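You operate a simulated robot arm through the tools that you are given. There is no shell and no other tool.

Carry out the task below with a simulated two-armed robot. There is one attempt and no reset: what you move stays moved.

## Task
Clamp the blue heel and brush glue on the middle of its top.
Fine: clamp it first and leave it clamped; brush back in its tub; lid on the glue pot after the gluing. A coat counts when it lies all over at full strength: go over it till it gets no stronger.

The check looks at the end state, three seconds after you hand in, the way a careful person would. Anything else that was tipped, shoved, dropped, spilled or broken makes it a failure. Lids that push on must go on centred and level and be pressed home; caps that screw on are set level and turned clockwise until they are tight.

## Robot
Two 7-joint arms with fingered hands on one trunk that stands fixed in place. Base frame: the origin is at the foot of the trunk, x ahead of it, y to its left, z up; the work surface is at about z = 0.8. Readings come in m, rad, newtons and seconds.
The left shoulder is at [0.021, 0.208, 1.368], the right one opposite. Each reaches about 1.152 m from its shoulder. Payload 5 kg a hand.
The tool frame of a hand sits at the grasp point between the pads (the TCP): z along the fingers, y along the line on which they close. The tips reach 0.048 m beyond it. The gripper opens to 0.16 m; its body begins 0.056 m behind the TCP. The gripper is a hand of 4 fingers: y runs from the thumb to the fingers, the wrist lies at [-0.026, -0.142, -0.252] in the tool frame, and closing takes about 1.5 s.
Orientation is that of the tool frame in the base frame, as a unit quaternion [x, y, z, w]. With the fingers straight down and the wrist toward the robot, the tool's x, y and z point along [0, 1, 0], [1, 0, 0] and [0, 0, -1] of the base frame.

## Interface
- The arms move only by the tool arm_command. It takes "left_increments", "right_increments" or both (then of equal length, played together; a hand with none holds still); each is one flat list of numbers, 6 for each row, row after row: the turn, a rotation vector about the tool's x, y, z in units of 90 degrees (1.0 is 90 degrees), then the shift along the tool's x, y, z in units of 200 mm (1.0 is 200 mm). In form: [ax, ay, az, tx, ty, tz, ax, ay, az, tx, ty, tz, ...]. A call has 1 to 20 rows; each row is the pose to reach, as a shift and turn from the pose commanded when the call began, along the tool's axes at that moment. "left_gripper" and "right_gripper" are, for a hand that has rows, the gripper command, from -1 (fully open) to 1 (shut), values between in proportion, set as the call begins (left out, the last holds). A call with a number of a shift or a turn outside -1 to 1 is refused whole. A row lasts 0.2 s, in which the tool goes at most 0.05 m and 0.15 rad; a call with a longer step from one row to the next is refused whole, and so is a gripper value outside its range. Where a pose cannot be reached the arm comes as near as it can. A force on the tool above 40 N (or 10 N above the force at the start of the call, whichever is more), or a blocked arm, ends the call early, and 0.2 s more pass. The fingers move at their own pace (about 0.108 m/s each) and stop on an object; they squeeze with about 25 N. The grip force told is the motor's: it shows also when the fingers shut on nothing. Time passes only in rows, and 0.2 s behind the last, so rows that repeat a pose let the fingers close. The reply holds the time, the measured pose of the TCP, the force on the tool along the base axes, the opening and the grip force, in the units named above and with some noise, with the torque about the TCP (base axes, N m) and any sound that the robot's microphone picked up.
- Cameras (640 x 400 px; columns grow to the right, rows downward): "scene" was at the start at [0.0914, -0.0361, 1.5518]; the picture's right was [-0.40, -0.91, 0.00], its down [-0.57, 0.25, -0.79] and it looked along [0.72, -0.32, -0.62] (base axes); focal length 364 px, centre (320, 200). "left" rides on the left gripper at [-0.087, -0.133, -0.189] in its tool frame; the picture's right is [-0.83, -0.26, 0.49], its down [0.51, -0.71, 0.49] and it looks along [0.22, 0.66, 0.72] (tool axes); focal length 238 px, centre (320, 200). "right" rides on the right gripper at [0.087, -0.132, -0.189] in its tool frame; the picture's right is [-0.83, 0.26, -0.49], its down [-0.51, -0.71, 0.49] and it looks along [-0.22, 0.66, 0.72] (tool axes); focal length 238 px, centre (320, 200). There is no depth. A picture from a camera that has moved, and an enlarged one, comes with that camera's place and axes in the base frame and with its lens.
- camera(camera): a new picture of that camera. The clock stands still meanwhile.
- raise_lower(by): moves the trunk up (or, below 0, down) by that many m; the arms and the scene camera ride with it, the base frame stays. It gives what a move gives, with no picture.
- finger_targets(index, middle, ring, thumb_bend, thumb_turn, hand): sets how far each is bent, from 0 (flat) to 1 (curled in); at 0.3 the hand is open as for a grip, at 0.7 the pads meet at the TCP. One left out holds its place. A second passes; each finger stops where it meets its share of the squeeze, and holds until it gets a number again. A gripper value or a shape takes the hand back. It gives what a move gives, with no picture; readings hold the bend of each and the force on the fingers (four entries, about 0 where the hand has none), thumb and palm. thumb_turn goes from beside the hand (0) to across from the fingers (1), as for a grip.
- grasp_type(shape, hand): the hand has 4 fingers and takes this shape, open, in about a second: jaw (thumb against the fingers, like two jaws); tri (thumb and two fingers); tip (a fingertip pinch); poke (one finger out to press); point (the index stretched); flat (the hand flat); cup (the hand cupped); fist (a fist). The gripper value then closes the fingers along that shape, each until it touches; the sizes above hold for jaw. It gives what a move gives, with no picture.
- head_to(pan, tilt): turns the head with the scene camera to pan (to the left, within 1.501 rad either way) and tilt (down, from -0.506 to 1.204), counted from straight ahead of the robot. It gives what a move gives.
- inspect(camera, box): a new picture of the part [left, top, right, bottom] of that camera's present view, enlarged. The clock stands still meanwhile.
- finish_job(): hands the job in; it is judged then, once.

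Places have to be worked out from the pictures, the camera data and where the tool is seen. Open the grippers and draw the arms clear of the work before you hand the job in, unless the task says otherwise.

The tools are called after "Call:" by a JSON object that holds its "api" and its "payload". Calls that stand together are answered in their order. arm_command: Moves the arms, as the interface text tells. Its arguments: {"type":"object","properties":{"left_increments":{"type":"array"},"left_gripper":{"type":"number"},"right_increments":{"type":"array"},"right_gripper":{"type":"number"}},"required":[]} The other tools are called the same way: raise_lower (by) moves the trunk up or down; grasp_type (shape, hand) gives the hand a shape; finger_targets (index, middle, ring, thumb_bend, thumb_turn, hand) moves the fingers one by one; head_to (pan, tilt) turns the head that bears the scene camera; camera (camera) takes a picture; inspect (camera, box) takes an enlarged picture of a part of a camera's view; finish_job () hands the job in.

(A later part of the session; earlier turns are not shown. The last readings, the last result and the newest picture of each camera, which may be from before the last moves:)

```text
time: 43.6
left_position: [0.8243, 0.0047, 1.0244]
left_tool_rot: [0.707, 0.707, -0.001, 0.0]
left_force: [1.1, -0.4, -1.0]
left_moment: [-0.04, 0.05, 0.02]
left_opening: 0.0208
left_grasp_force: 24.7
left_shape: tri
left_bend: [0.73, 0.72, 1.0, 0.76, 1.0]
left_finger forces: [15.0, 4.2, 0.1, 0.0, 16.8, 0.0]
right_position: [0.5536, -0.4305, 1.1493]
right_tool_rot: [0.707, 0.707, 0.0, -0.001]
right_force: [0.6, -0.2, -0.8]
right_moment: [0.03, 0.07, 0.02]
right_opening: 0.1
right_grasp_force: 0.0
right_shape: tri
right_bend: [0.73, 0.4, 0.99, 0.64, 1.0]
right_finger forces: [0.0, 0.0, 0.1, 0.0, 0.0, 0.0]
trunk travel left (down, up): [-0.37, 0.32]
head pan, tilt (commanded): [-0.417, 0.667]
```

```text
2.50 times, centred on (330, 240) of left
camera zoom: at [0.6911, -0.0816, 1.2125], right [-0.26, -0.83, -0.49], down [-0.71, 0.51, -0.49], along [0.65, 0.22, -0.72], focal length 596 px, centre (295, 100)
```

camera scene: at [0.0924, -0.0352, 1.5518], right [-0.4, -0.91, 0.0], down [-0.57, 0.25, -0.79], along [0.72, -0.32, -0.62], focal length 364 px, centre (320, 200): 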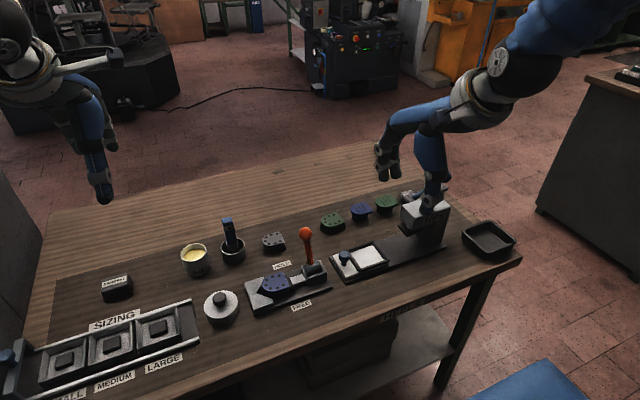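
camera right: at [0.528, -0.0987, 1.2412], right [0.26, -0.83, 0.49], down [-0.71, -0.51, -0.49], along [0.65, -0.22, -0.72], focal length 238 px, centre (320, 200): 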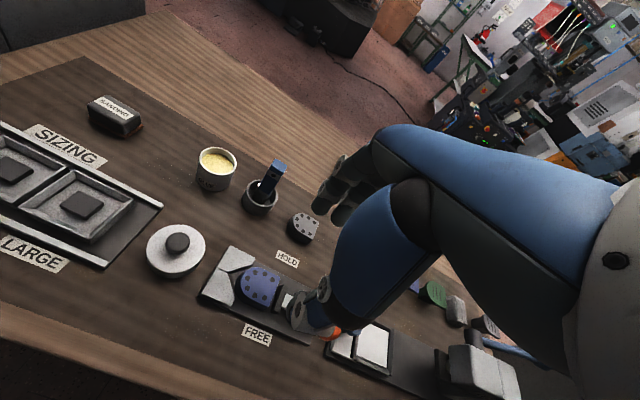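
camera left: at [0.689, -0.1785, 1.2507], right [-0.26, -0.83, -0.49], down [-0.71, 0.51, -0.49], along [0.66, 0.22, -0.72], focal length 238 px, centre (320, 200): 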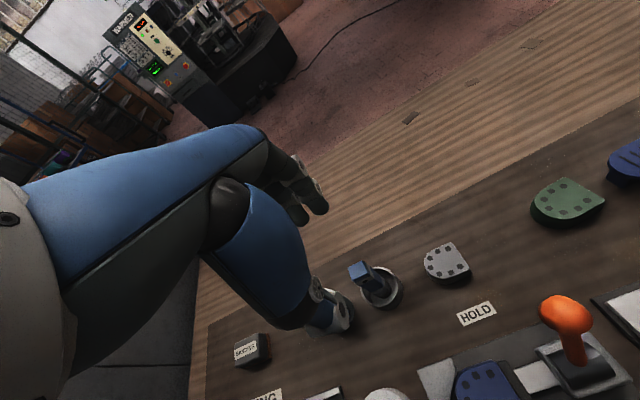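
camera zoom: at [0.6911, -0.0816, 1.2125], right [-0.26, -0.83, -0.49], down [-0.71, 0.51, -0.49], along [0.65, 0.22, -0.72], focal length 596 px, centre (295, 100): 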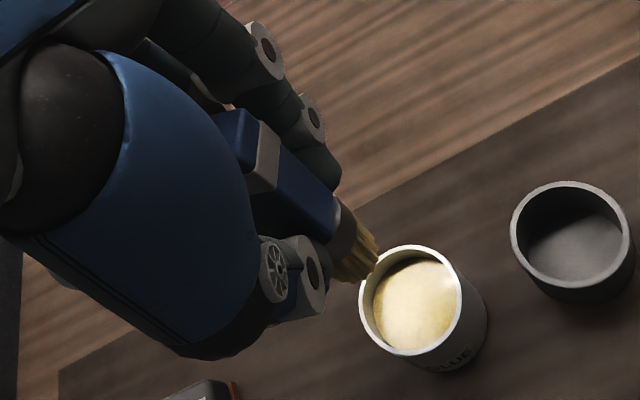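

The bristles are fully coated and the brush is held firmly. The tip is now at about TCP + (0.008, -0.0035, -0.095). The clamped heel's top centre is at about (0.663, -0.166) and z≈0.838. I'll carry the brush over the heel, staying high.

Call:
{"api": "arm_command", "payload": {"left_increments": [0, 0, 0, -0.139, -0.141, 0, 0, 0, 0, -0.278, -0.282, 0, 0, 0, 0, -0.417, -0.423, 0, 0, 0, 0, -0.557, -0.563, 0, 0, 0, 0, -0.696, -0.704, 0, 0, 0, 0, -0.835, -0.845, 0, 0, 0, 0, -0.835, -0.845, 0]}}

Call:
{"api": "inspect", "payload": {"camera": "scene", "box": [220, 190, 350, 320]}}

Call:
{"api": "inspect", "payload": {"camera": "right", "box": [100, 100, 280, 260]}}

Call:
{"api": "inspect", "payload": {"camera": "left", "box": [230, 160, 430, 320]}}

```text
time: 45.2
left_position: [0.6556, -0.1636, 1.0229]
left_tool_rot: [0.706, 0.708, -0.001, 0.0]
left_force: [1.1, 0.1, -1.4]
left_moment: [-0.12, 0.05, 0.0]
left_opening: 0.0208
left_grasp_force: 25.0
left_shape: tri
left_bend: [0.73, 0.72, 1.0, 0.76, 1.0]
left_finger forces: [14.9, 4.0, 0.1, 0.0, 16.9, 0.0]
right_position: [0.5549, -0.428, 1.1505]
right_tool_rot: [0.707, 0.707, -0.001, -0.001]
right_force: [0.7, 0.6, 0.0]
right_moment: [-0.08, 0.05, -0.02]
right_opening: 0.1
right_grasp_force: 0.1
right_shape: tri
right_bend: [0.73, 0.4, 0.99, 0.64, 1.0]
right_finger forces: [0.0, 0.0, 0.0, 0.1, 0.0, 0.1]
trunk travel left (down, up): [-0.37, 0.32]
head pan, tilt (commanded): [-0.417, 0.667]
```

```text
3.08 times, centred on (285, 255) of scene
camera zoom: at [0.0923, -0.035, 1.5518], right [-0.4, -0.91, 0.0], down [-0.57, 0.25, -0.79], along [0.72, -0.32, -0.62], focal length 1119 px, centre (428, 31)
```

zoom: 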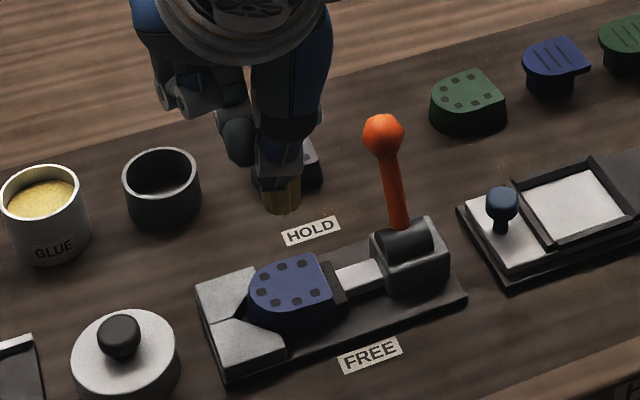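

```text
2.50 times, centred on (190, 180) of right
camera zoom: at [0.4222, -0.3425, 1.3393], right [0.26, -0.83, 0.49], down [-0.71, -0.51, -0.49], along [0.66, -0.22, -0.72], focal length 596 px, centre (645, 250)
```

zoom: 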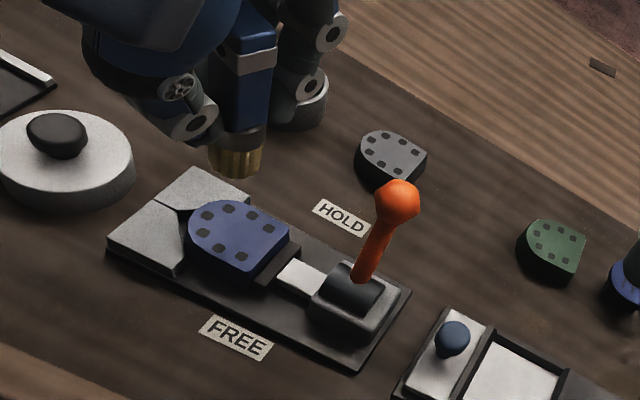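

```text
2.50 times, centred on (330, 240) of left
camera zoom: at [0.5229, -0.2488, 1.2127], right [-0.26, -0.84, -0.49], down [-0.71, 0.5, -0.49], along [0.65, 0.22, -0.72], focal length 596 px, centre (295, 100)
```

zoom: 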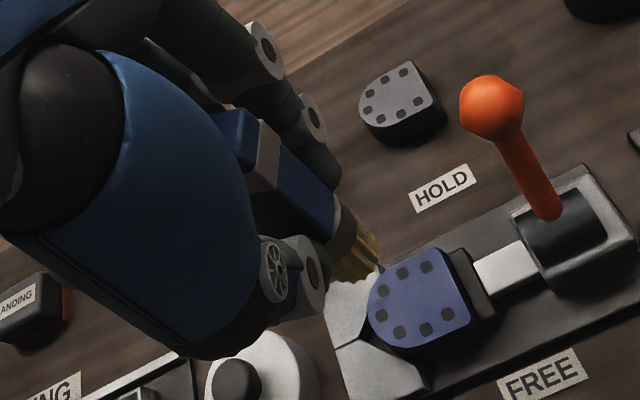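

The brush tip is at (0.661, -0.168, 0.931), right over the heel's centre at about (0.6615, -0.167). I'll descend until the bristles are just above the top surface.

Call:
{"api": "arm_command", "payload": {"left_increments": [0, 0, 0, 0, 0, 0.12, 0, 0, 0, 0, 0, 0.24, 0, 0, 0, 0, 0, 0.34, 0, 0, 0, 0, 0, 0.4, 0, 0, 0, 0, 0, 0.425, 0, 0, 0, 0, 0, 0.425]}}

Call:
{"api": "inspect", "payload": {"camera": "scene", "box": [240, 220, 340, 320]}}

Call:
{"api": "inspect", "payload": {"camera": "right", "box": [110, 120, 250, 250]}}

Call:
{"api": "inspect", "payload": {"camera": "left", "box": [260, 180, 400, 300]}}

```text
time: 46.6
left_position: [0.6548, -0.1609, 0.9392]
left_tool_rot: [0.707, 0.707, 0.001, 0.0]
left_force: [-0.9, -0.6, -0.8]
left_moment: [-0.02, -0.02, -0.06]
left_opening: 0.0209
left_grasp_force: 25.4
left_shape: tri
left_bend: [0.73, 0.72, 1.0, 0.76, 1.0]
left_finger forces: [14.9, 4.0, 0.1, 0.0, 16.9, 0.1]
right_position: [0.5542, -0.4301, 1.1502]
right_tool_rot: [0.707, 0.707, 0.0, 0.001]
right_force: [0.1, 0.2, 0.5]
right_moment: [-0.02, 0.0, -0.02]
right_opening: 0.1002
right_grasp_force: 0.1
right_shape: tri
right_bend: [0.73, 0.4, 0.99, 0.64, 1.0]
right_finger forces: [0.0, 0.1, 0.0, 0.0, 0.1, 0.0]
trunk travel left (down, up): [-0.37, 0.32]
head pan, tilt (commanded): [-0.417, 0.667]
```

```text
4.00 times, centred on (290, 270) of scene
camera zoom: at [0.0916, -0.0363, 1.5518], right [-0.4, -0.91, 0.0], down [-0.57, 0.25, -0.79], along [0.72, -0.32, -0.62], focal length 1454 px, centre (440, -80)
```

zoom: 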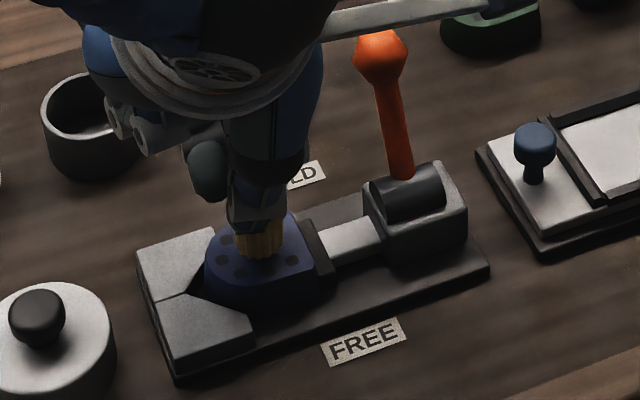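

```text
3.08 times, centred on (180, 185) of right
camera zoom: at [0.4214, -0.3438, 1.3392], right [0.26, -0.83, 0.49], down [-0.71, -0.51, -0.49], along [0.66, -0.22, -0.72], focal length 733 px, centre (751, 246)
```

zoom: 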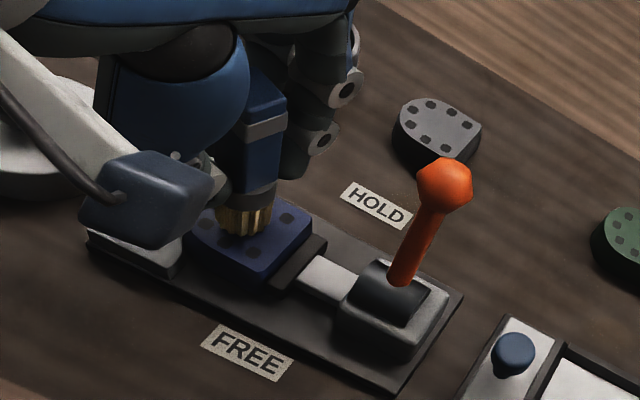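

```text
3.33 times, centred on (330, 240) of left
camera zoom: at [0.5211, -0.2482, 1.1276], right [-0.26, -0.83, -0.49], down [-0.71, 0.51, -0.49], along [0.66, 0.22, -0.72], focal length 794 px, centre (287, 67)
```

zoom: 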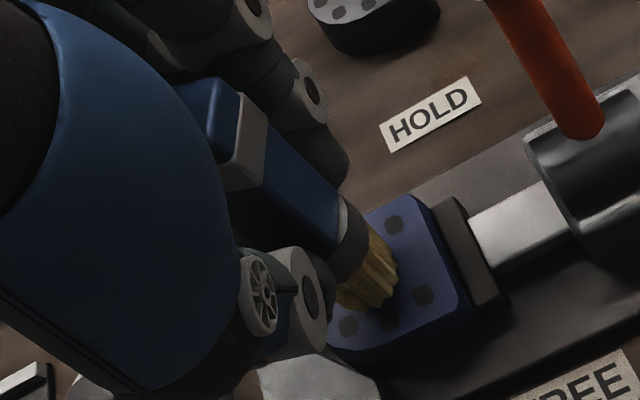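

The bristles are just above the middle of the heel, with no contact yet. I'll lower a few millimetres while watching the force.

Call:
{"api": "arm_command", "payload": {"left_increments": [0, 0, 0, 0, 0, 0.01, 0, 0, 0, 0, 0, 0.02, 0, 0, 0, 0, 0, 0.03, 0, 0, 0, 0, 0, 0.03]}}

Call:
{"api": "inspect", "payload": {"camera": "right", "box": [120, 150, 220, 240]}}

```text
time: 47.6
left_position: [0.654, -0.1636, 0.9335]
left_tool_rot: [0.708, 0.707, 0.0, 0.0]
left_force: [-0.2, 0.8, -0.1]
left_moment: [-0.01, -0.01, -0.02]
left_opening: 0.0208
left_grasp_force: 25.4
left_shape: tri
left_bend: [0.73, 0.72, 1.0, 0.76, 1.0]
left_finger forces: [15.1, 4.0, 0.1, 0.1, 16.8, 0.0]
right_position: [0.5538, -0.43, 1.1509]
right_tool_rot: [0.707, 0.707, 0.001, 0.001]
right_force: [0.0, 0.8, -0.3]
right_moment: [-0.01, 0.01, 0.04]
right_opening: 0.0998
right_grasp_force: 0.0
right_shape: tri
right_bend: [0.73, 0.4, 0.99, 0.64, 1.0]
right_finger forces: [0.0, 0.0, 0.0, 0.0, 0.0, 0.0]
trunk travel left (down, up): [-0.37, 0.32]
head pan, tilt (commanded): [-0.417, 0.667]
```

```text
4.44 times, centred on (170, 195) of right
camera zoom: at [0.4213, -0.3438, 1.3393], right [0.26, -0.83, 0.49], down [-0.71, -0.51, -0.49], along [0.66, -0.22, -0.72], focal length 1059 px, centre (987, 222)
```

zoom: 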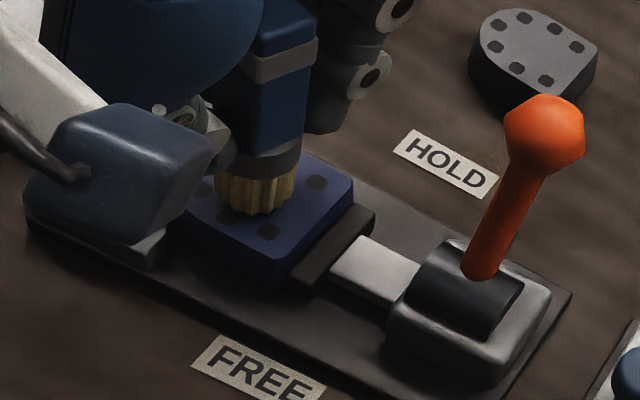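

Still no contact, but the bristles look nearly touching. I'll continue down in 1.5 mm steps.

Call:
{"api": "arm_command", "payload": {"left_increments": [0, 0, 0, 0, 0, 0.008, 0, 0, 0, 0, 0, 0.015, 0, 0, 0, 0, 0, 0.02, 0, 0, 0, 0, 0, 0.02]}}

Call:
{"api": "inspect", "payload": {"camera": "right", "box": [120, 150, 220, 240]}}

```text
time: 48.6
left_position: [0.6552, -0.1625, 0.9296]
left_tool_rot: [0.707, 0.707, 0.0, 0.0]
left_force: [-1.3, -0.6, 5.1]
left_moment: [-0.07, -0.04, -0.04]
left_opening: 0.0212
left_grasp_force: 25.0
left_shape: tri
left_bend: [0.73, 0.73, 1.0, 0.76, 1.0]
left_finger forces: [15.1, 3.9, 0.0, 0.1, 17.8, 0.1]
right_position: [0.5546, -0.4309, 1.1504]
right_tool_rot: [0.707, 0.707, 0.0, 0.0]
right_force: [-0.8, 0.2, -0.7]
right_moment: [0.02, 0.02, -0.02]
right_opening: 0.1002
right_grasp_force: 0.2
right_shape: tri
right_bend: [0.73, 0.4, 0.99, 0.64, 1.0]
right_finger forces: [0.0, 0.0, 0.1, 0.0, 0.0, 0.0]
trunk travel left (down, up): [-0.37, 0.32]
head pan, tilt (commanded): [-0.417, 0.667]
```

```text
4.44 times, centred on (170, 195) of right
camera zoom: at [0.4208, -0.3438, 1.3395], right [0.26, -0.83, 0.49], down [-0.71, -0.51, -0.49], along [0.66, -0.22, -0.72], focal length 1059 px, centre (987, 222)
```

zoom: 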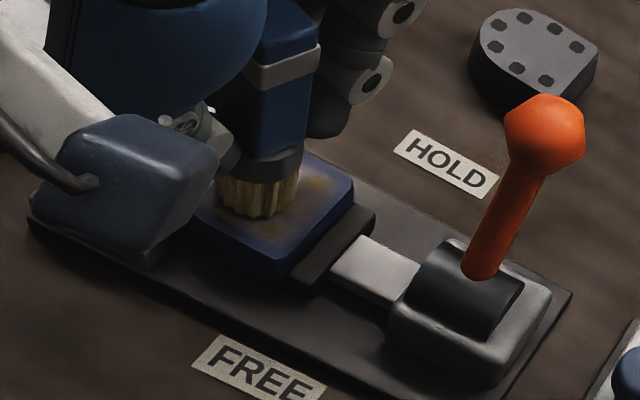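

Contact is made at about 5 N, and glue is showing on the heel's top. I'll do gentle strokes around the middle at the same height.

Call:
{"api": "arm_command", "payload": {"left_increments": [0, 0, 0, 0, 0.04, 0, 0, 0, 0, 0, -0.04, 0, 0, 0, 0, 0.04, -0.04, 0, 0, 0, 0, 0.04, 0.04, 0, 0, 0, 0, 0, 0.04, 0, 0, 0, 0, 0, -0.04, 0, 0, 0, 0, -0.04, -0.04, 0, 0, 0, 0, -0.04, 0.04, 0, 0, 0, 0, 0, 0.04, 0, 0, 0, 0, 0, -0.04, 0, 0, 0, 0, 0, 0, 0, 0, 0, 0, 0, 0, 0]}}

Call:
{"api": "inspect", "payload": {"camera": "right", "box": [120, 150, 220, 240]}}

Call:
{"api": "inspect", "payload": {"camera": "scene", "box": [250, 230, 330, 310]}}

```text
time: 51.2
left_position: [0.654, -0.163, 0.9294]
left_tool_rot: [0.707, 0.708, 0.0, -0.001]
left_force: [0.7, -0.7, 2.4]
left_moment: [-0.02, -0.07, 0.02]
left_opening: 0.0207
left_grasp_force: 25.1
left_shape: tri
left_bend: [0.73, 0.73, 1.0, 0.76, 1.0]
left_finger forces: [15.7, 3.8, 0.0, 0.0, 17.4, 0.0]
right_position: [0.5523, -0.4306, 1.1505]
right_tool_rot: [0.708, 0.707, 0.001, 0.0]
right_force: [-0.3, -0.3, -0.2]
right_moment: [0.0, -0.01, 0.04]
right_opening: 0.0999
right_grasp_force: 0.1
right_shape: tri
right_bend: [0.73, 0.4, 0.99, 0.64, 1.0]
right_finger forces: [0.0, 0.0, 0.0, 0.1, 0.0, 0.0]
trunk travel left (down, up): [-0.37, 0.32]
head pan, tilt (commanded): [-0.417, 0.667]
```

```text
4.44 times, centred on (170, 195) of right
camera zoom: at [0.4207, -0.344, 1.3394], right [0.26, -0.83, 0.49], down [-0.71, -0.51, -0.49], along [0.66, -0.22, -0.72], focal length 1059 px, centre (987, 222)
```

zoom: 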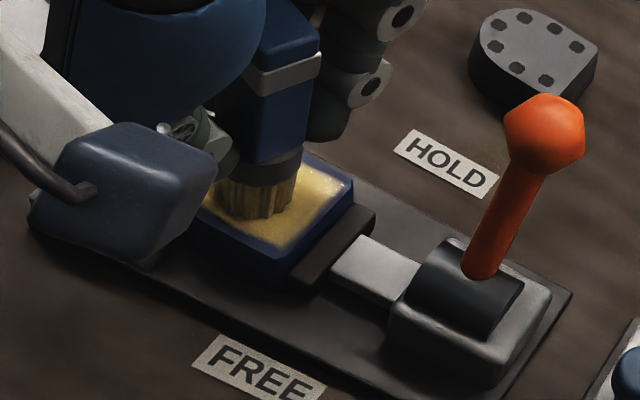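

```text
5.00 times, centred on (290, 270) of scene
camera zoom: at [0.0907, -0.0365, 1.5519], right [-0.4, -0.91, 0.0], down [-0.57, 0.25, -0.79], along [0.72, -0.32, -0.62], focal length 1818 px, centre (470, -150)
```

zoom: 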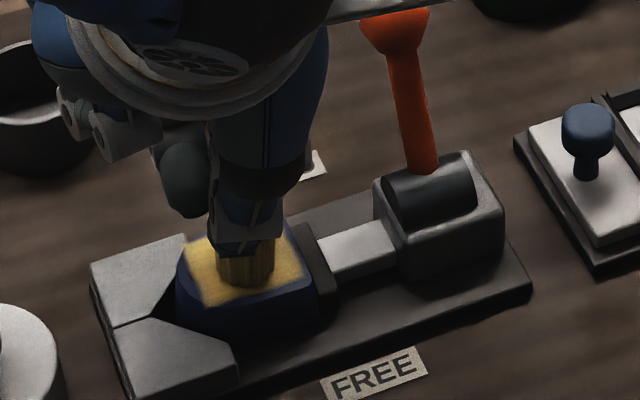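

A clear yellow patch now covers the middle. I'll go over it again with slightly wider strokes and then compare the coat's strength.

Call:
{"api": "arm_command", "payload": {"left_increments": [0, 0, 0, 0, 0.05, 0, 0, 0, 0, 0.055, 0.05, 0, 0, 0, 0, 0.055, 0, 0, 0, 0, 0, 0.055, -0.05, 0, 0, 0, 0, 0.025, -0.05, 0, 0, 0, 0, 0.025, 0.05, 0, 0, 0, 0, 0, 0.05, 0, 0, 0, 0, 0, -0.05, 0, 0, 0, 0, -0.025, -0.05, 0, 0, 0, 0, -0.025, 0.05, 0, 0, 0, 0, -0.055, 0.05, 0, 0, 0, 0, -0.055, -0.05, 0, 0, 0, 0, 0, -0.05, 0, 0, 0, 0, 0, 0.05, 0, 0, 0, 0, 0, 0, 0, 0, 0, 0, 0, 0, 0]}}

Call:
{"api": "inspect", "payload": {"camera": "right", "box": [120, 150, 220, 240]}}

Call:
{"api": "inspect", "payload": {"camera": "scene", "box": [250, 230, 330, 310]}}

```text
time: 54.6
left_position: [0.6531, -0.1625, 0.9287]
left_tool_rot: [0.708, 0.707, 0.0, 0.001]
left_force: [-0.2, 0.4, 2.5]
left_moment: [-0.03, 0.07, 0.01]
left_opening: 0.0208
left_grasp_force: 25.0
left_shape: tri
left_bend: [0.72, 0.73, 1.0, 0.76, 1.0]
left_finger forces: [15.4, 3.8, 0.1, 0.1, 17.7, 0.1]
right_position: [0.5543, -0.4298, 1.15]
right_tool_rot: [0.707, 0.707, 0.0, 0.0]
right_force: [-0.1, -0.4, -1.4]
right_moment: [0.02, 0.02, 0.02]
right_opening: 0.1001
right_grasp_force: 0.1
right_shape: tri
right_bend: [0.73, 0.4, 0.99, 0.64, 1.0]
right_finger forces: [0.1, 0.0, 0.1, 0.0, 0.0, 0.0]
trunk travel left (down, up): [-0.37, 0.32]
head pan, tilt (commanded): [-0.417, 0.667]
```

```text
4.44 times, centred on (170, 195) of right
camera zoom: at [0.4214, -0.3438, 1.3393], right [0.26, -0.83, 0.49], down [-0.71, -0.51, -0.49], along [0.66, -0.22, -0.72], focal length 1059 px, centre (987, 222)
```

zoom: 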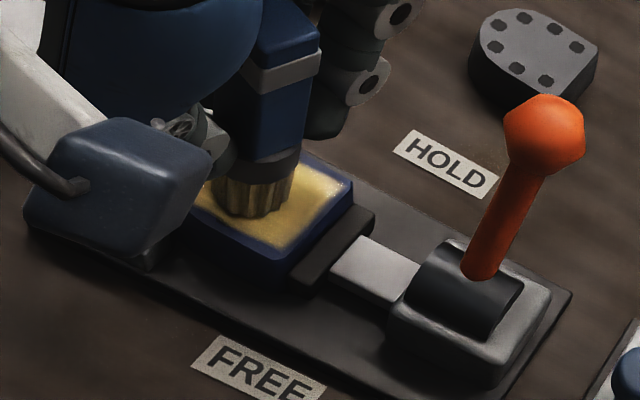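

```text
5.00 times, centred on (290, 270) of scene
camera zoom: at [0.0916, -0.0363, 1.5519], right [-0.4, -0.91, 0.0], down [-0.57, 0.25, -0.79], along [0.72, -0.32, -0.62], focal length 1818 px, centre (470, -150)
```

zoom: 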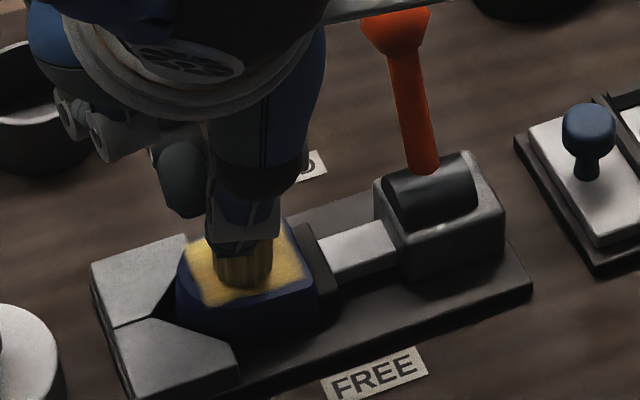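

The patch looks unchanged, which suggests it's near full strength. I'll lift the brush to check the whole coat for uniformity.

Call:
{"api": "arm_command", "payload": {"left_increments": [0, 0, 0, 0, 0, -0.1, 0, 0, 0, 0, 0, -0.3, 0, 0, 0, 0, 0, -0.5, 0, 0, 0, 0, 0, -0.5]}}

Call:
{"api": "inspect", "payload": {"camera": "scene", "box": [265, 245, 325, 305]}}

Call:
{"api": "inspect", "payload": {"camera": "right", "box": [130, 160, 210, 230]}}

Call:
{"api": "inspect", "payload": {"camera": "left", "box": [260, 160, 460, 340]}}

```text
time: 55.6
left_position: [0.6528, -0.1615, 1.0283]
left_tool_rot: [0.707, 0.707, 0.0, 0.0]
left_force: [0.3, -0.2, -0.8]
left_moment: [0.03, 0.02, -0.01]
left_opening: 0.0205
left_grasp_force: 24.7
left_shape: tri
left_bend: [0.72, 0.73, 1.0, 0.76, 1.0]
left_finger forces: [15.3, 3.8, 0.0, 0.1, 16.9, 0.0]
right_position: [0.5537, -0.4304, 1.1501]
right_tool_rot: [0.707, 0.707, -0.001, 0.0]
right_force: [-0.3, -0.4, -0.7]
right_moment: [0.04, 0.04, 0.02]
right_opening: 0.1002
right_grasp_force: 0.0
right_shape: tri
right_bend: [0.73, 0.4, 0.99, 0.64, 1.0]
right_finger forces: [0.0, 0.0, 0.0, 0.0, 0.0, 0.1]
trunk travel left (down, up): [-0.37, 0.32]
head pan, tilt (commanded): [-0.417, 0.667]
```

```text
6.67 times, centred on (295, 275) of scene
camera zoom: at [0.092, -0.0369, 1.5517], right [-0.4, -0.91, 0.0], down [-0.57, 0.25, -0.79], along [0.72, -0.32, -0.62], focal length 2424 px, centre (487, -300)
```

zoom: 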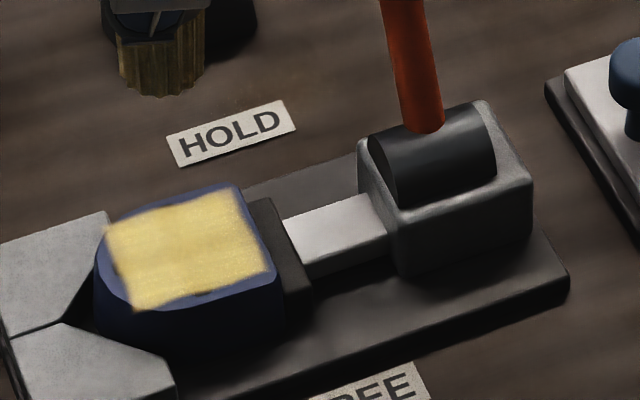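

```text
5.71 times, centred on (170, 195) of right
camera zoom: at [0.4218, -0.3443, 1.3389], right [0.26, -0.83, 0.49], down [-0.71, -0.51, -0.49], along [0.66, -0.22, -0.72], focal length 1362 px, centre (1177, 229)
```

zoom: 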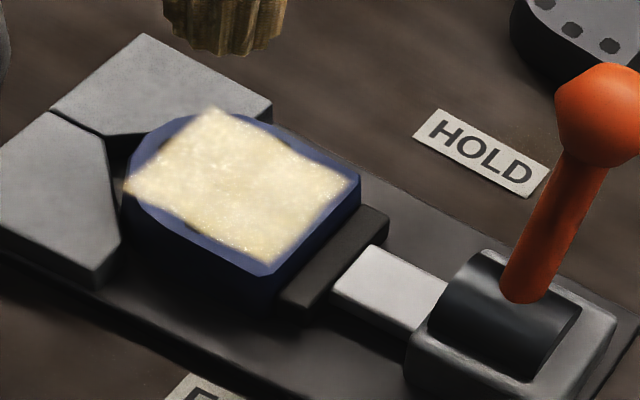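

```text
2.22 times, centred on (360, 250) of left
camera zoom: at [0.5205, -0.2485, 1.2169], right [-0.26, -0.83, -0.49], down [-0.71, 0.51, -0.49], along [0.65, 0.22, -0.72], focal length 530 px, centre (231, 89)
```

zoom: 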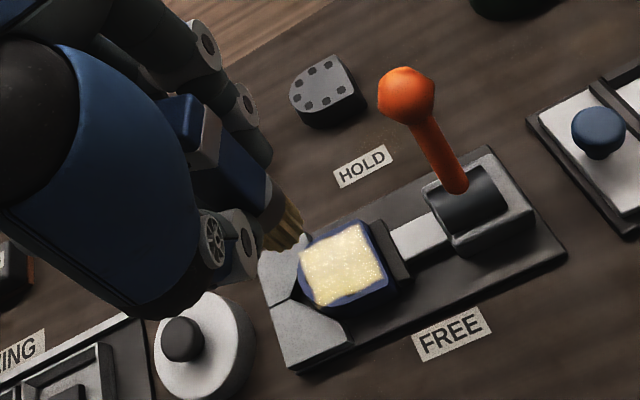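

The coat looks even over a rectangular patch on the top. To confirm it's saturated, I'll make another full pass with wider coverage and compare views.

Call:
{"api": "arm_command", "payload": {"left_increments": [0, 0, 0, 0, 0, 0.2, 0, 0, 0, 0, 0, 0.4, 0, 0, 0, 0, 0, 0.47, 0, 0, 0, 0, 0, 0.5, 0, 0, 0, 0, 0.08, 0.5, 0, 0, 0, 0.065, 0.08, 0.5, 0, 0, 0, 0.065, 0.015, 0.5, 0, 0, 0, 0.065, -0.05, 0.5, 0, 0, 0, 0.03, -0.05, 0.5, 0, 0, 0, 0.03, 0.08, 0.5, 0, 0, 0, 0, 0.08, 0.5, 0, 0, 0, 0, -0.05, 0.5, 0, 0, 0, -0.03, -0.05, 0.5, 0, 0, 0, -0.03, 0.08, 0.5, 0, 0, 0, -0.065, 0.08, 0.5, 0, 0, 0, -0.065, 0.015, 0.5, 0, 0, 0, -0.065, -0.05, 0.5, 0, 0, 0, 0, -0.05, 0.5, 0, 0, 0, 0, 0.015, 0.5, 0, 0, 0, 0, 0.015, 0.35]}}

Call:
{"api": "arm_command", "payload": {"left_increments": [0, 0, 0, 0, -0.007, -0.17, 0, 0, 0, 0, -0.015, -0.35, 0, 0, 0, 0, -0.015, -0.35]}}

Call:
{"api": "inspect", "payload": {"camera": "scene", "box": [265, 245, 325, 305]}}

Call:
{"api": "inspect", "payload": {"camera": "right", "box": [130, 160, 210, 230]}}

Call:
{"api": "inspect", "payload": {"camera": "left", "box": [260, 160, 460, 340]}}

```text
time: 59.8
left_position: [0.6576, -0.1625, 0.96]
left_tool_rot: [0.707, 0.707, 0.0, 0.0]
left_force: [-1.9, 0.6, -1.2]
left_moment: [-0.05, -0.21, 0.0]
left_opening: 0.0207
left_grasp_force: 25.2
left_shape: tri
left_bend: [0.72, 0.73, 1.0, 0.76, 1.0]
left_finger forces: [15.5, 3.7, 0.1, 0.1, 17.0, 0.0]
right_position: [0.5519, -0.4309, 1.1508]
right_tool_rot: [0.707, 0.707, 0.0, -0.001]
right_force: [-0.3, -0.1, 0.3]
right_moment: [-0.07, -0.09, -0.05]
right_opening: 0.1
right_grasp_force: 0.1
right_shape: tri
right_bend: [0.73, 0.4, 0.99, 0.64, 1.0]
right_finger forces: [0.1, 0.1, 0.1, 0.0, 0.0, 0.0]
trunk travel left (down, up): [-0.37, 0.32]
head pan, tilt (commanded): [-0.417, 0.667]
```

```text
time: 60.6
left_position: [0.654, -0.1647, 1.0295]
left_tool_rot: [0.708, 0.707, -0.001, -0.001]
left_force: [0.1, -0.6, -0.4]
left_moment: [0.01, 0.03, -0.02]
left_opening: 0.0205
left_grasp_force: 25.7
left_shape: tri
left_bend: [0.72, 0.73, 1.0, 0.76, 1.0]
left_finger forces: [15.7, 3.7, 0.1, 0.1, 17.1, 0.0]
right_position: [0.5548, -0.431, 1.1492]
right_tool_rot: [0.707, 0.707, 0.0, -0.002]
right_force: [-0.4, -0.5, -0.1]
right_moment: [0.04, 0.06, -0.01]
right_opening: 0.1
right_grasp_force: 0.1
right_shape: tri
right_bend: [0.73, 0.4, 0.99, 0.64, 1.0]
right_finger forces: [0.1, 0.0, 0.0, 0.1, 0.0, 0.1]
trunk travel left (down, up): [-0.37, 0.32]
head pan, tilt (commanded): [-0.417, 0.667]
```

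```text
6.67 times, centred on (295, 275) of scene
camera zoom: at [0.0923, -0.0369, 1.5517], right [-0.4, -0.91, 0.0], down [-0.57, 0.25, -0.79], along [0.72, -0.32, -0.62], focal length 2424 px, centre (487, -300)
```

zoom: 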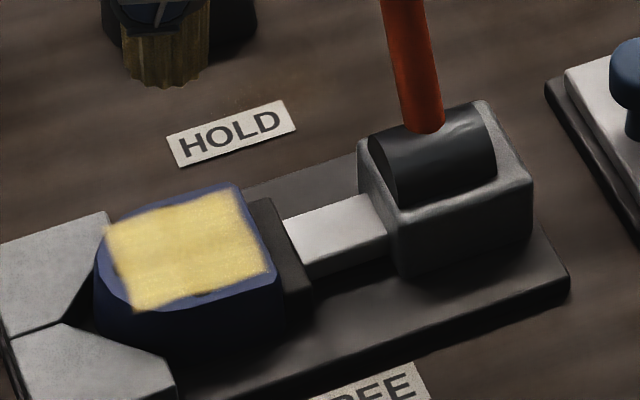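

```text
5.71 times, centred on (170, 195) of right
camera zoom: at [0.4221, -0.3443, 1.3388], right [0.26, -0.83, 0.49], down [-0.71, -0.51, -0.49], along [0.65, -0.22, -0.72], focal length 1362 px, centre (1177, 229)
```

zoom: 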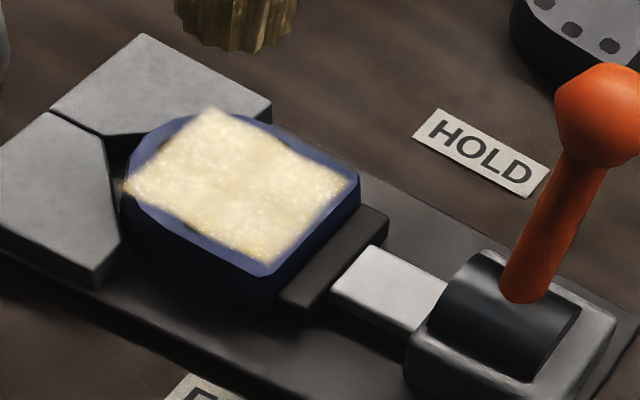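

```text
2.22 times, centred on (360, 250) of left
camera zoom: at [0.522, -0.2508, 1.2186], right [-0.26, -0.83, -0.49], down [-0.71, 0.51, -0.49], along [0.65, 0.22, -0.72], focal length 530 px, centre (231, 89)
```

zoom: 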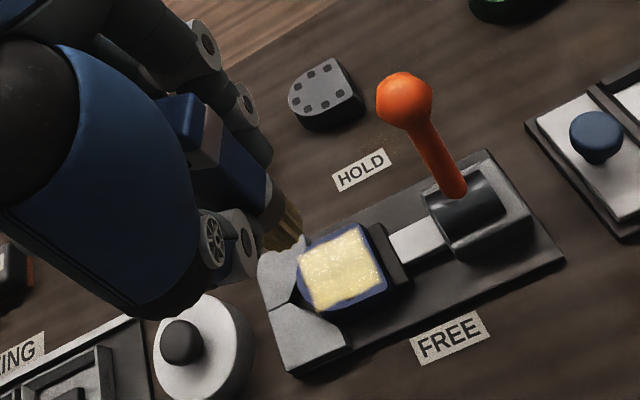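

The coat looks the same after the extra pass, but I want to rule out that it stopped strengthening only because the brush ran dry. I'll re-dip carefully and do one more pass, starting by moving back over the pot.

Call:
{"api": "arm_command", "payload": {"left_increments": [0, 0, 0, 0.14, 0.139, 0, 0, 0, 0, 0.281, 0.278, 0, 0, 0, 0, 0.422, 0.416, 0, 0, 0, 0, 0.562, 0.555, 0, 0, 0, 0, 0.703, 0.694, 0, 0, 0, 0, 0.8435, 0.8325, 0, 0, 0, 0, 0.8435, 0.8325, 0]}}

Call:
{"api": "inspect", "payload": {"camera": "right", "box": [80, 0, 200, 120]}}

Call:
{"api": "inspect", "payload": {"camera": "scene", "box": [160, 170, 250, 270]}}

```text
time: 62.2
left_position: [0.8199, 0.0069, 1.03]
left_tool_rot: [0.707, 0.707, 0.0, 0.0]
left_force: [0.0, -1.1, 0.6]
left_moment: [0.09, -0.02, 0.04]
left_opening: 0.0208
left_grasp_force: 24.9
left_shape: tri
left_bend: [0.72, 0.73, 1.0, 0.76, 1.0]
left_finger forces: [15.6, 3.4, 0.0, 0.1, 17.1, 0.1]
right_position: [0.5535, -0.4325, 1.1499]
right_tool_rot: [0.707, 0.707, 0.0, 0.0]
right_force: [-1.1, 0.4, -0.1]
right_moment: [0.05, -0.05, -0.02]
right_opening: 0.1003
right_grasp_force: 0.1
right_shape: tri
right_bend: [0.73, 0.4, 0.99, 0.64, 1.0]
right_finger forces: [0.1, 0.0, 0.0, 0.1, 0.0, 0.0]
trunk travel left (down, up): [-0.37, 0.32]
head pan, tilt (commanded): [-0.417, 0.667]
```

```text
3.33 times, centred on (140, 60) of right
camera zoom: at [0.4205, -0.345, 1.3392], right [0.26, -0.84, 0.49], down [-0.71, -0.51, -0.49], along [0.66, -0.22, -0.72], focal length 794 px, centre (920, 667)
```

zoom: 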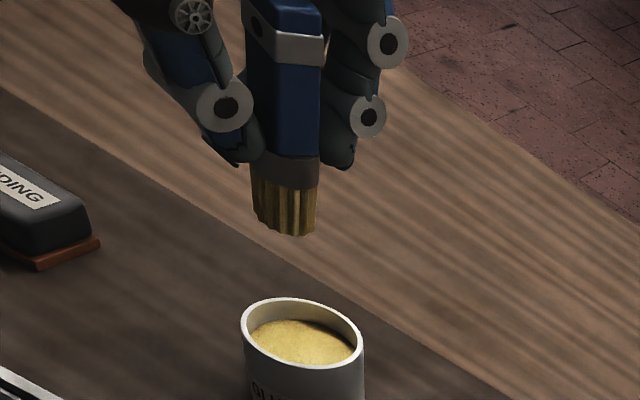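

```text
4.00 times, centred on (205, 220) of scene
camera zoom: at [0.0905, -0.0375, 1.5519], right [-0.4, -0.91, 0.0], down [-0.57, 0.25, -0.79], along [0.72, -0.32, -0.62], focal length 1454 px, centre (780, 120)
```

zoom: 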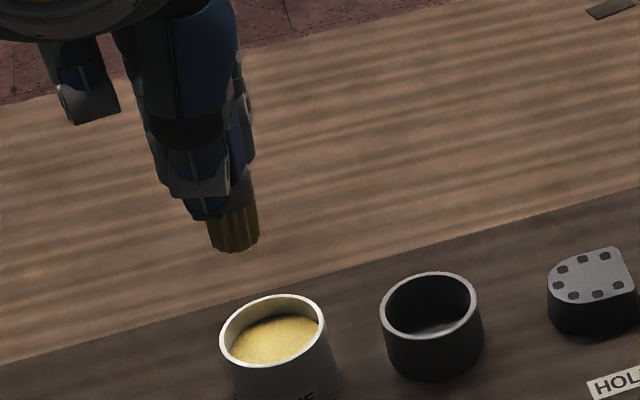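

The bristles look a little less golden, so a re-dip makes sense. I'll correct 4 mm in y and lower until the tip is at the glue surface, then creep in lightly.

Call:
{"api": "arm_command", "payload": {"left_increments": [0, 0, 0, -0.02, -0.007, 0.15, 0, 0, 0, -0.02, -0.007, 0.3, 0, 0, 0, -0.02, -0.007, 0.4, 0, 0, 0, -0.02, -0.007, 0.44, 0, 0, 0, -0.02, -0.007, 0.47, 0, 0, 0, -0.02, -0.007, 0.48, 0, 0, 0, -0.02, -0.007, 0.48]}}

Call:
{"api": "inspect", "payload": {"camera": "right", "box": [100, 20, 190, 120]}}

```text
time: 63.8
left_position: [0.8203, 0.0033, 0.9328]
left_tool_rot: [0.707, 0.707, 0.0, -0.001]
left_force: [0.3, 0.2, 0.4]
left_moment: [-0.04, -0.01, -0.03]
left_opening: 0.0208
left_grasp_force: 25.1
left_shape: tri
left_bend: [0.72, 0.73, 1.0, 0.76, 1.0]
left_finger forces: [15.7, 3.5, 0.1, 0.0, 17.1, 0.0]
right_position: [0.5539, -0.43, 1.1488]
right_tool_rot: [0.707, 0.707, 0.0, 0.0]
right_force: [-0.3, 0.1, 0.3]
right_moment: [0.0, 0.0, 0.0]
right_opening: 0.1
right_grasp_force: 0.1
right_shape: tri
right_bend: [0.73, 0.4, 0.99, 0.64, 1.0]
right_finger forces: [0.0, 0.0, 0.1, 0.1, 0.1, 0.0]
trunk travel left (down, up): [-0.37, 0.32]
head pan, tilt (commanded): [-0.417, 0.667]
```

```text
4.00 times, centred on (145, 70) of right
camera zoom: at [0.4214, -0.3437, 1.3393], right [0.26, -0.83, 0.49], down [-0.71, -0.51, -0.49], along [0.66, -0.22, -0.72], focal length 953 px, centre (1020, 720)
```

zoom: 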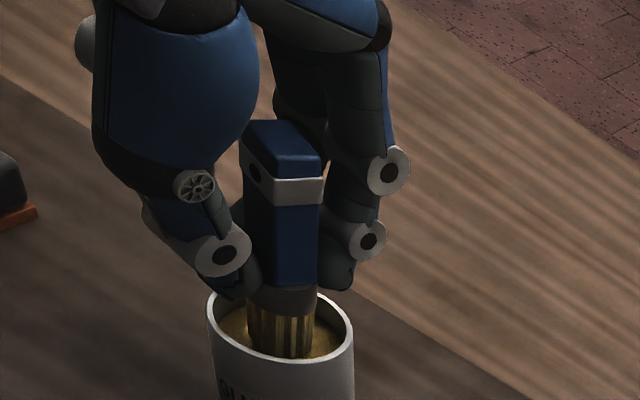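

The bristles are at the glue with no force yet. I'll go down another 3 mm gently.

Call:
{"api": "arm_command", "payload": {"left_increments": [0, 0, 0, 0, 0, 0.006, 0, 0, 0, 0, 0, 0.012, 0, 0, 0, 0, 0, 0.015, 0, 0, 0, 0, 0, 0.015]}}

Call:
{"api": "inspect", "payload": {"camera": "right", "box": [100, 20, 190, 120]}}

```text
time: 64.8
left_position: [0.8195, 0.0036, 0.9306]
left_tool_rot: [0.706, 0.708, 0.0, 0.001]
left_force: [-0.2, 3.0, 11.1]
left_moment: [-0.05, -0.07, 0.05]
left_opening: 0.0207
left_grasp_force: 24.9
left_shape: tri
left_bend: [0.72, 0.73, 1.0, 0.76, 1.0]
left_finger forces: [16.2, 4.5, 0.0, 0.1, 18.8, 0.0]
right_position: [0.554, -0.4295, 1.1509]
right_tool_rot: [0.707, 0.707, 0.0, 0.0]
right_force: [1.1, 0.2, 0.1]
right_moment: [0.01, 0.01, -0.02]
right_opening: 0.1001
right_grasp_force: 0.1
right_shape: tri
right_bend: [0.73, 0.4, 0.99, 0.64, 1.0]
right_finger forces: [0.0, 0.0, 0.0, 0.0, 0.0, 0.1]
trunk travel left (down, up): [-0.37, 0.32]
head pan, tilt (commanded): [-0.417, 0.667]
```

```text
4.00 times, centred on (145, 70) of right
camera zoom: at [0.4206, -0.3435, 1.3397], right [0.26, -0.83, 0.49], down [-0.71, -0.51, -0.49], along [0.66, -0.22, -0.72], focal length 953 px, centre (1020, 720)
```

zoom: 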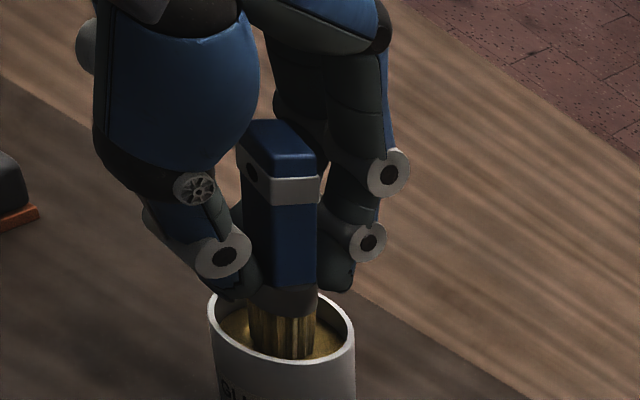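

Contact at 11 N, so the bristles are into the glue. I'll lift straight up and return above the heel.

Call:
{"api": "arm_command", "payload": {"left_increments": [0, 0, 0, 0, 0, -0.02, 0, 0, 0, 0, 0, -0.08, 0, 0, 0, 0, 0, -0.18, 0, 0, 0, 0, 0, -0.3, 0, 0, 0, 0, 0, -0.42, 0, 0, 0, 0, 0, -0.495, 0, 0, 0, 0, 0, -0.495]}}

Call:
{"api": "inspect", "payload": {"camera": "right", "box": [80, 0, 200, 120]}}

Call:
{"api": "inspect", "payload": {"camera": "scene", "box": [160, 170, 250, 270]}}

```text
time: 66.4
left_position: [0.8212, 0.0048, 1.0284]
left_tool_rot: [0.707, 0.707, 0.0, 0.0]
left_force: [-0.3, -0.3, -0.1]
left_moment: [0.01, 0.02, 0.01]
left_opening: 0.0208
left_grasp_force: 24.7
left_shape: tri
left_bend: [0.72, 0.73, 1.0, 0.76, 1.0]
left_finger forces: [15.5, 3.6, 0.0, 0.1, 16.9, 0.0]
right_position: [0.5531, -0.4315, 1.1489]
right_tool_rot: [0.707, 0.707, 0.0, 0.0]
right_force: [-0.6, -0.2, -0.4]
right_moment: [0.01, 0.02, -0.02]
right_opening: 0.0999
right_grasp_force: 0.0
right_shape: tri
right_bend: [0.73, 0.4, 0.99, 0.64, 1.0]
right_finger forces: [0.0, 0.0, 0.0, 0.1, 0.0, 0.0]
trunk travel left (down, up): [-0.37, 0.32]
head pan, tilt (commanded): [-0.417, 0.667]
```

```text
3.33 times, centred on (140, 60) of right
camera zoom: at [0.4215, -0.3438, 1.3392], right [0.26, -0.83, 0.49], down [-0.71, -0.51, -0.49], along [0.66, -0.22, -0.72], focal length 794 px, centre (920, 667)
```

zoom: 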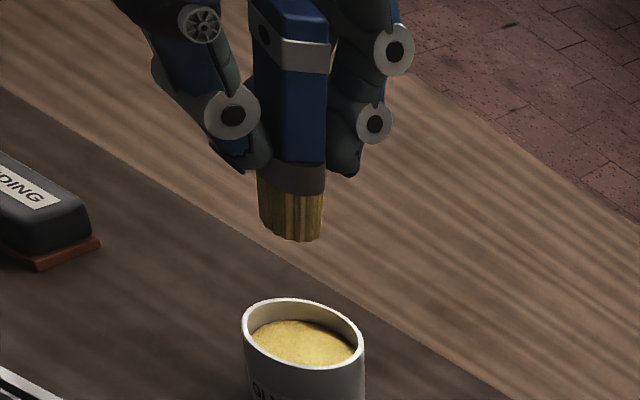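

```text
4.00 times, centred on (205, 220) of scene
camera zoom: at [0.0917, -0.0363, 1.5518], right [-0.4, -0.91, 0.0], down [-0.57, 0.25, -0.79], along [0.72, -0.32, -0.62], focal length 1454 px, centre (780, 120)
```

zoom: 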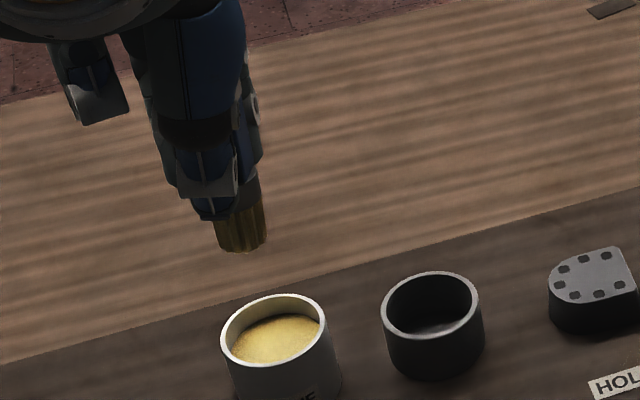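

The bristles are freshly loaded and the pot is undisturbed. Moving back above the heel for the final pass.

Call:
{"api": "arm_command", "payload": {"left_increments": [0, 0, 0, -0.14, -0.137, 0, 0, 0, 0, -0.28, -0.273, 0, 0, 0, 0, -0.42, -0.41, 0, 0, 0, 0, -0.561, -0.547, 0, 0, 0, 0, -0.701, -0.683, 0, 0, 0, 0, -0.8415, -0.82, 0, 0, 0, 0, -0.8415, -0.82, 0]}}

Call:
{"api": "arm_command", "payload": {"left_increments": [0, 0, 0, 0, 0, 0.2, 0, 0, 0, 0, 0, 0.4, 0, 0, 0, 0, 0, 0.46, 0, 0, 0, 0, 0, 0.485, 0, 0, 0, 0, 0, 0.495, 0, 0, 0, 0, 0, 0.495]}}

Call:
{"api": "inspect", "payload": {"camera": "right", "box": [120, 150, 220, 240]}}

```text
time: 68.0
left_position: [0.6565, -0.165, 1.0286]
left_tool_rot: [0.706, 0.708, -0.001, -0.001]
left_force: [0.7, 2.3, -1.0]
left_moment: [-0.07, 0.04, -0.02]
left_opening: 0.0204
left_grasp_force: 24.9
left_shape: tri
left_bend: [0.72, 0.73, 1.0, 0.76, 1.0]
left_finger forces: [15.7, 3.5, 0.0, 0.1, 16.9, 0.1]
right_position: [0.5546, -0.4298, 1.1499]
right_tool_rot: [0.707, 0.708, -0.001, -0.001]
right_force: [0.8, 0.9, -0.1]
right_moment: [-0.08, 0.07, 0.02]
right_opening: 0.1
right_grasp_force: 0.0
right_shape: tri
right_bend: [0.73, 0.4, 0.99, 0.64, 1.0]
right_finger forces: [0.0, 0.0, 0.0, 0.1, 0.1, 0.0]
trunk travel left (down, up): [-0.37, 0.32]
head pan, tilt (commanded): [-0.417, 0.667]
```

```text
time: 69.4
left_position: [0.6556, -0.1666, 0.9303]
left_tool_rot: [0.707, 0.707, 0.0, 0.0]
left_force: [0.4, 0.1, -0.8]
left_moment: [0.0, 0.0, 0.01]
left_opening: 0.0206
left_grasp_force: 24.7
left_shape: tri
left_bend: [0.72, 0.73, 1.0, 0.76, 1.0]
left_finger forces: [15.6, 3.4, 0.0, 0.0, 16.9, 0.1]
right_position: [0.5524, -0.4307, 1.1505]
right_tool_rot: [0.707, 0.707, -0.001, 0.0]
right_force: [0.5, 0.1, 0.5]
right_moment: [0.0, 0.03, 0.02]
right_opening: 0.1002
right_grasp_force: 0.0
right_shape: tri
right_bend: [0.73, 0.4, 0.99, 0.64, 1.0]
right_finger forces: [0.1, 0.1, 0.1, 0.0, 0.0, 0.1]
trunk travel left (down, up): [-0.37, 0.32]
head pan, tilt (commanded): [-0.417, 0.667]
```

```text
4.44 times, centred on (170, 195) of right
camera zoom: at [0.4215, -0.3438, 1.3392], right [0.26, -0.83, 0.49], down [-0.71, -0.51, -0.49], along [0.66, -0.22, -0.72], focal length 1059 px, centre (987, 222)
```

zoom: 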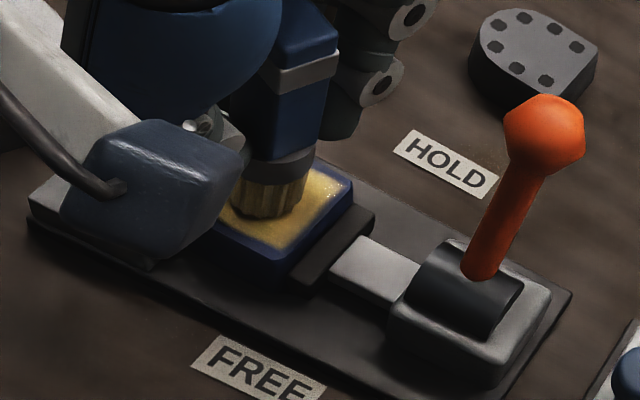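

The brush is just at the surface with no force yet. I'll press about 1.6 mm and make the final full-coverage pass, then lift.

Call:
{"api": "arm_command", "payload": {"left_increments": [0, 0, 0, 0, 0, 0.005, 0, 0, 0, 0, 0, 0.009, 0, 0, 0, 0.015, 0.07, 0.009, 0, 0, 0, 0.08, 0.07, 0.009, 0, 0, 0, 0.08, 0.01, 0.009, 0, 0, 0, 0.08, -0.05, 0.009, 0, 0, 0, 0.045, -0.05, 0.009, 0, 0, 0, 0.045, 0.07, 0.009, 0, 0, 0, 0.015, 0.07, 0.009, 0, 0, 0, 0.015, -0.05, 0.009, 0, 0, 0, -0.015, -0.05, 0.009, 0, 0, 0, -0.015, 0.07, 0.009, 0, 0, 0, -0.05, 0.07, 0.009, 0, 0, 0, -0.05, 0.01, 0.009, 0, 0, 0, -0.05, -0.05, 0.009, 0, 0, 0, 0.015, -0.05, 0.009, 0, 0, 0, 0.015, 0.07, 0.009, 0, 0, 0, 0.015, 0.01, 0.009]}}

Call:
{"api": "arm_command", "payload": {"left_increments": [0, 0, 0, 0, 0, -0.1, 0, 0, 0, 0, 0, -0.3, 0, 0, 0, 0, 0, -0.5, 0, 0, 0, 0, 0, -0.5]}}

Call:
{"api": "inspect", "payload": {"camera": "scene", "box": [265, 245, 325, 305]}}

Call:
{"api": "inspect", "payload": {"camera": "right", "box": [130, 160, 210, 230]}}

Call:
{"api": "inspect", "payload": {"camera": "left", "box": [260, 160, 460, 340]}}

```text
time: 73.2
left_position: [0.6558, -0.1632, 0.9281]
left_tool_rot: [0.707, 0.707, 0.0, 0.001]
left_force: [0.4, -0.4, 3.2]
left_moment: [-0.08, -0.23, -0.02]
left_opening: 0.0206
left_grasp_force: 25.4
left_shape: tri
left_bend: [0.72, 0.73, 1.0, 0.76, 1.0]
left_finger forces: [16.9, 3.6, 0.1, 0.0, 17.2, 0.0]
right_position: [0.5521, -0.4305, 1.1513]
right_tool_rot: [0.707, 0.707, 0.0, 0.0]
right_force: [-0.3, -0.5, -0.2]
right_moment: [-0.02, -0.04, 0.01]
right_opening: 0.1001
right_grasp_force: 0.1
right_shape: tri
right_bend: [0.73, 0.4, 0.99, 0.64, 1.0]
right_finger forces: [0.0, 0.0, 0.0, 0.0, 0.0, 0.1]
trunk travel left (down, up): [-0.37, 0.32]
head pan, tilt (commanded): [-0.417, 0.667]
```

```text
time: 74.2
left_position: [0.6586, -0.164, 1.0284]
left_tool_rot: [0.707, 0.707, -0.001, -0.001]
left_force: [-0.1, 0.2, -1.1]
left_moment: [0.03, 0.01, -0.01]
left_opening: 0.0206
left_grasp_force: 25.4
left_shape: tri
left_bend: [0.72, 0.73, 1.0, 0.76, 1.0]
left_finger forces: [15.8, 3.3, 0.1, 0.0, 17.0, 0.1]
right_position: [0.5545, -0.4307, 1.1494]
right_tool_rot: [0.708, 0.706, 0.0, 0.0]
right_force: [-0.5, -0.4, 0.5]
right_moment: [0.06, -0.01, 0.0]
right_opening: 0.0999
right_grasp_force: 0.1
right_shape: tri
right_bend: [0.73, 0.4, 0.99, 0.64, 1.0]
right_finger forces: [0.1, 0.1, 0.0, 0.1, 0.0, 0.0]
trunk travel left (down, up): [-0.37, 0.32]
head pan, tilt (commanded): [-0.417, 0.667]
```

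```text
6.67 times, centred on (295, 275) of scene
camera zoom: at [0.0918, -0.0366, 1.5517], right [-0.4, -0.91, 0.0], down [-0.57, 0.25, -0.79], along [0.72, -0.32, -0.62], focal length 2424 px, centre (487, -300)
```

zoom: 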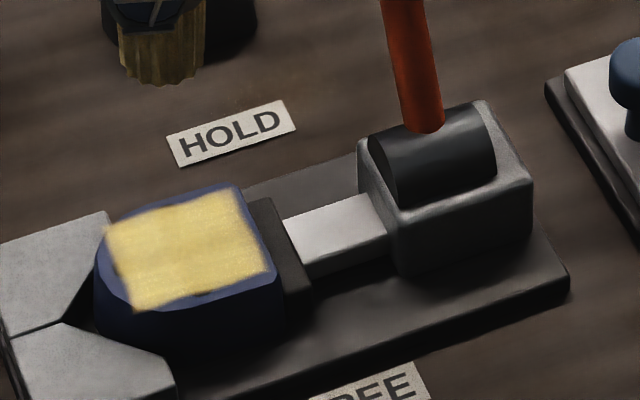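

```text
5.71 times, centred on (170, 195) of right
camera zoom: at [0.4216, -0.3441, 1.339], right [0.26, -0.83, 0.49], down [-0.71, -0.51, -0.49], along [0.66, -0.22, -0.72], focal length 1362 px, centre (1177, 229)
```

zoom: 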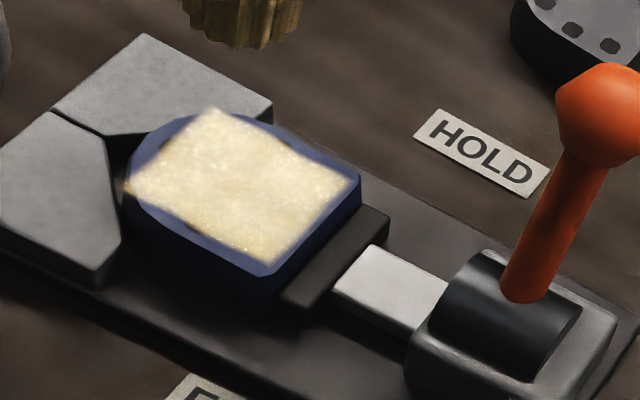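

```text
2.22 times, centred on (360, 250) of left
camera zoom: at [0.5247, -0.2501, 1.2166], right [-0.26, -0.83, -0.49], down [-0.71, 0.51, -0.49], along [0.65, 0.22, -0.72], focal length 530 px, centre (231, 89)
```

zoom: 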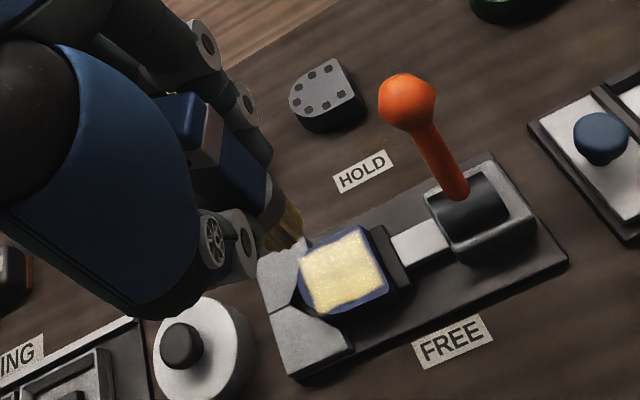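

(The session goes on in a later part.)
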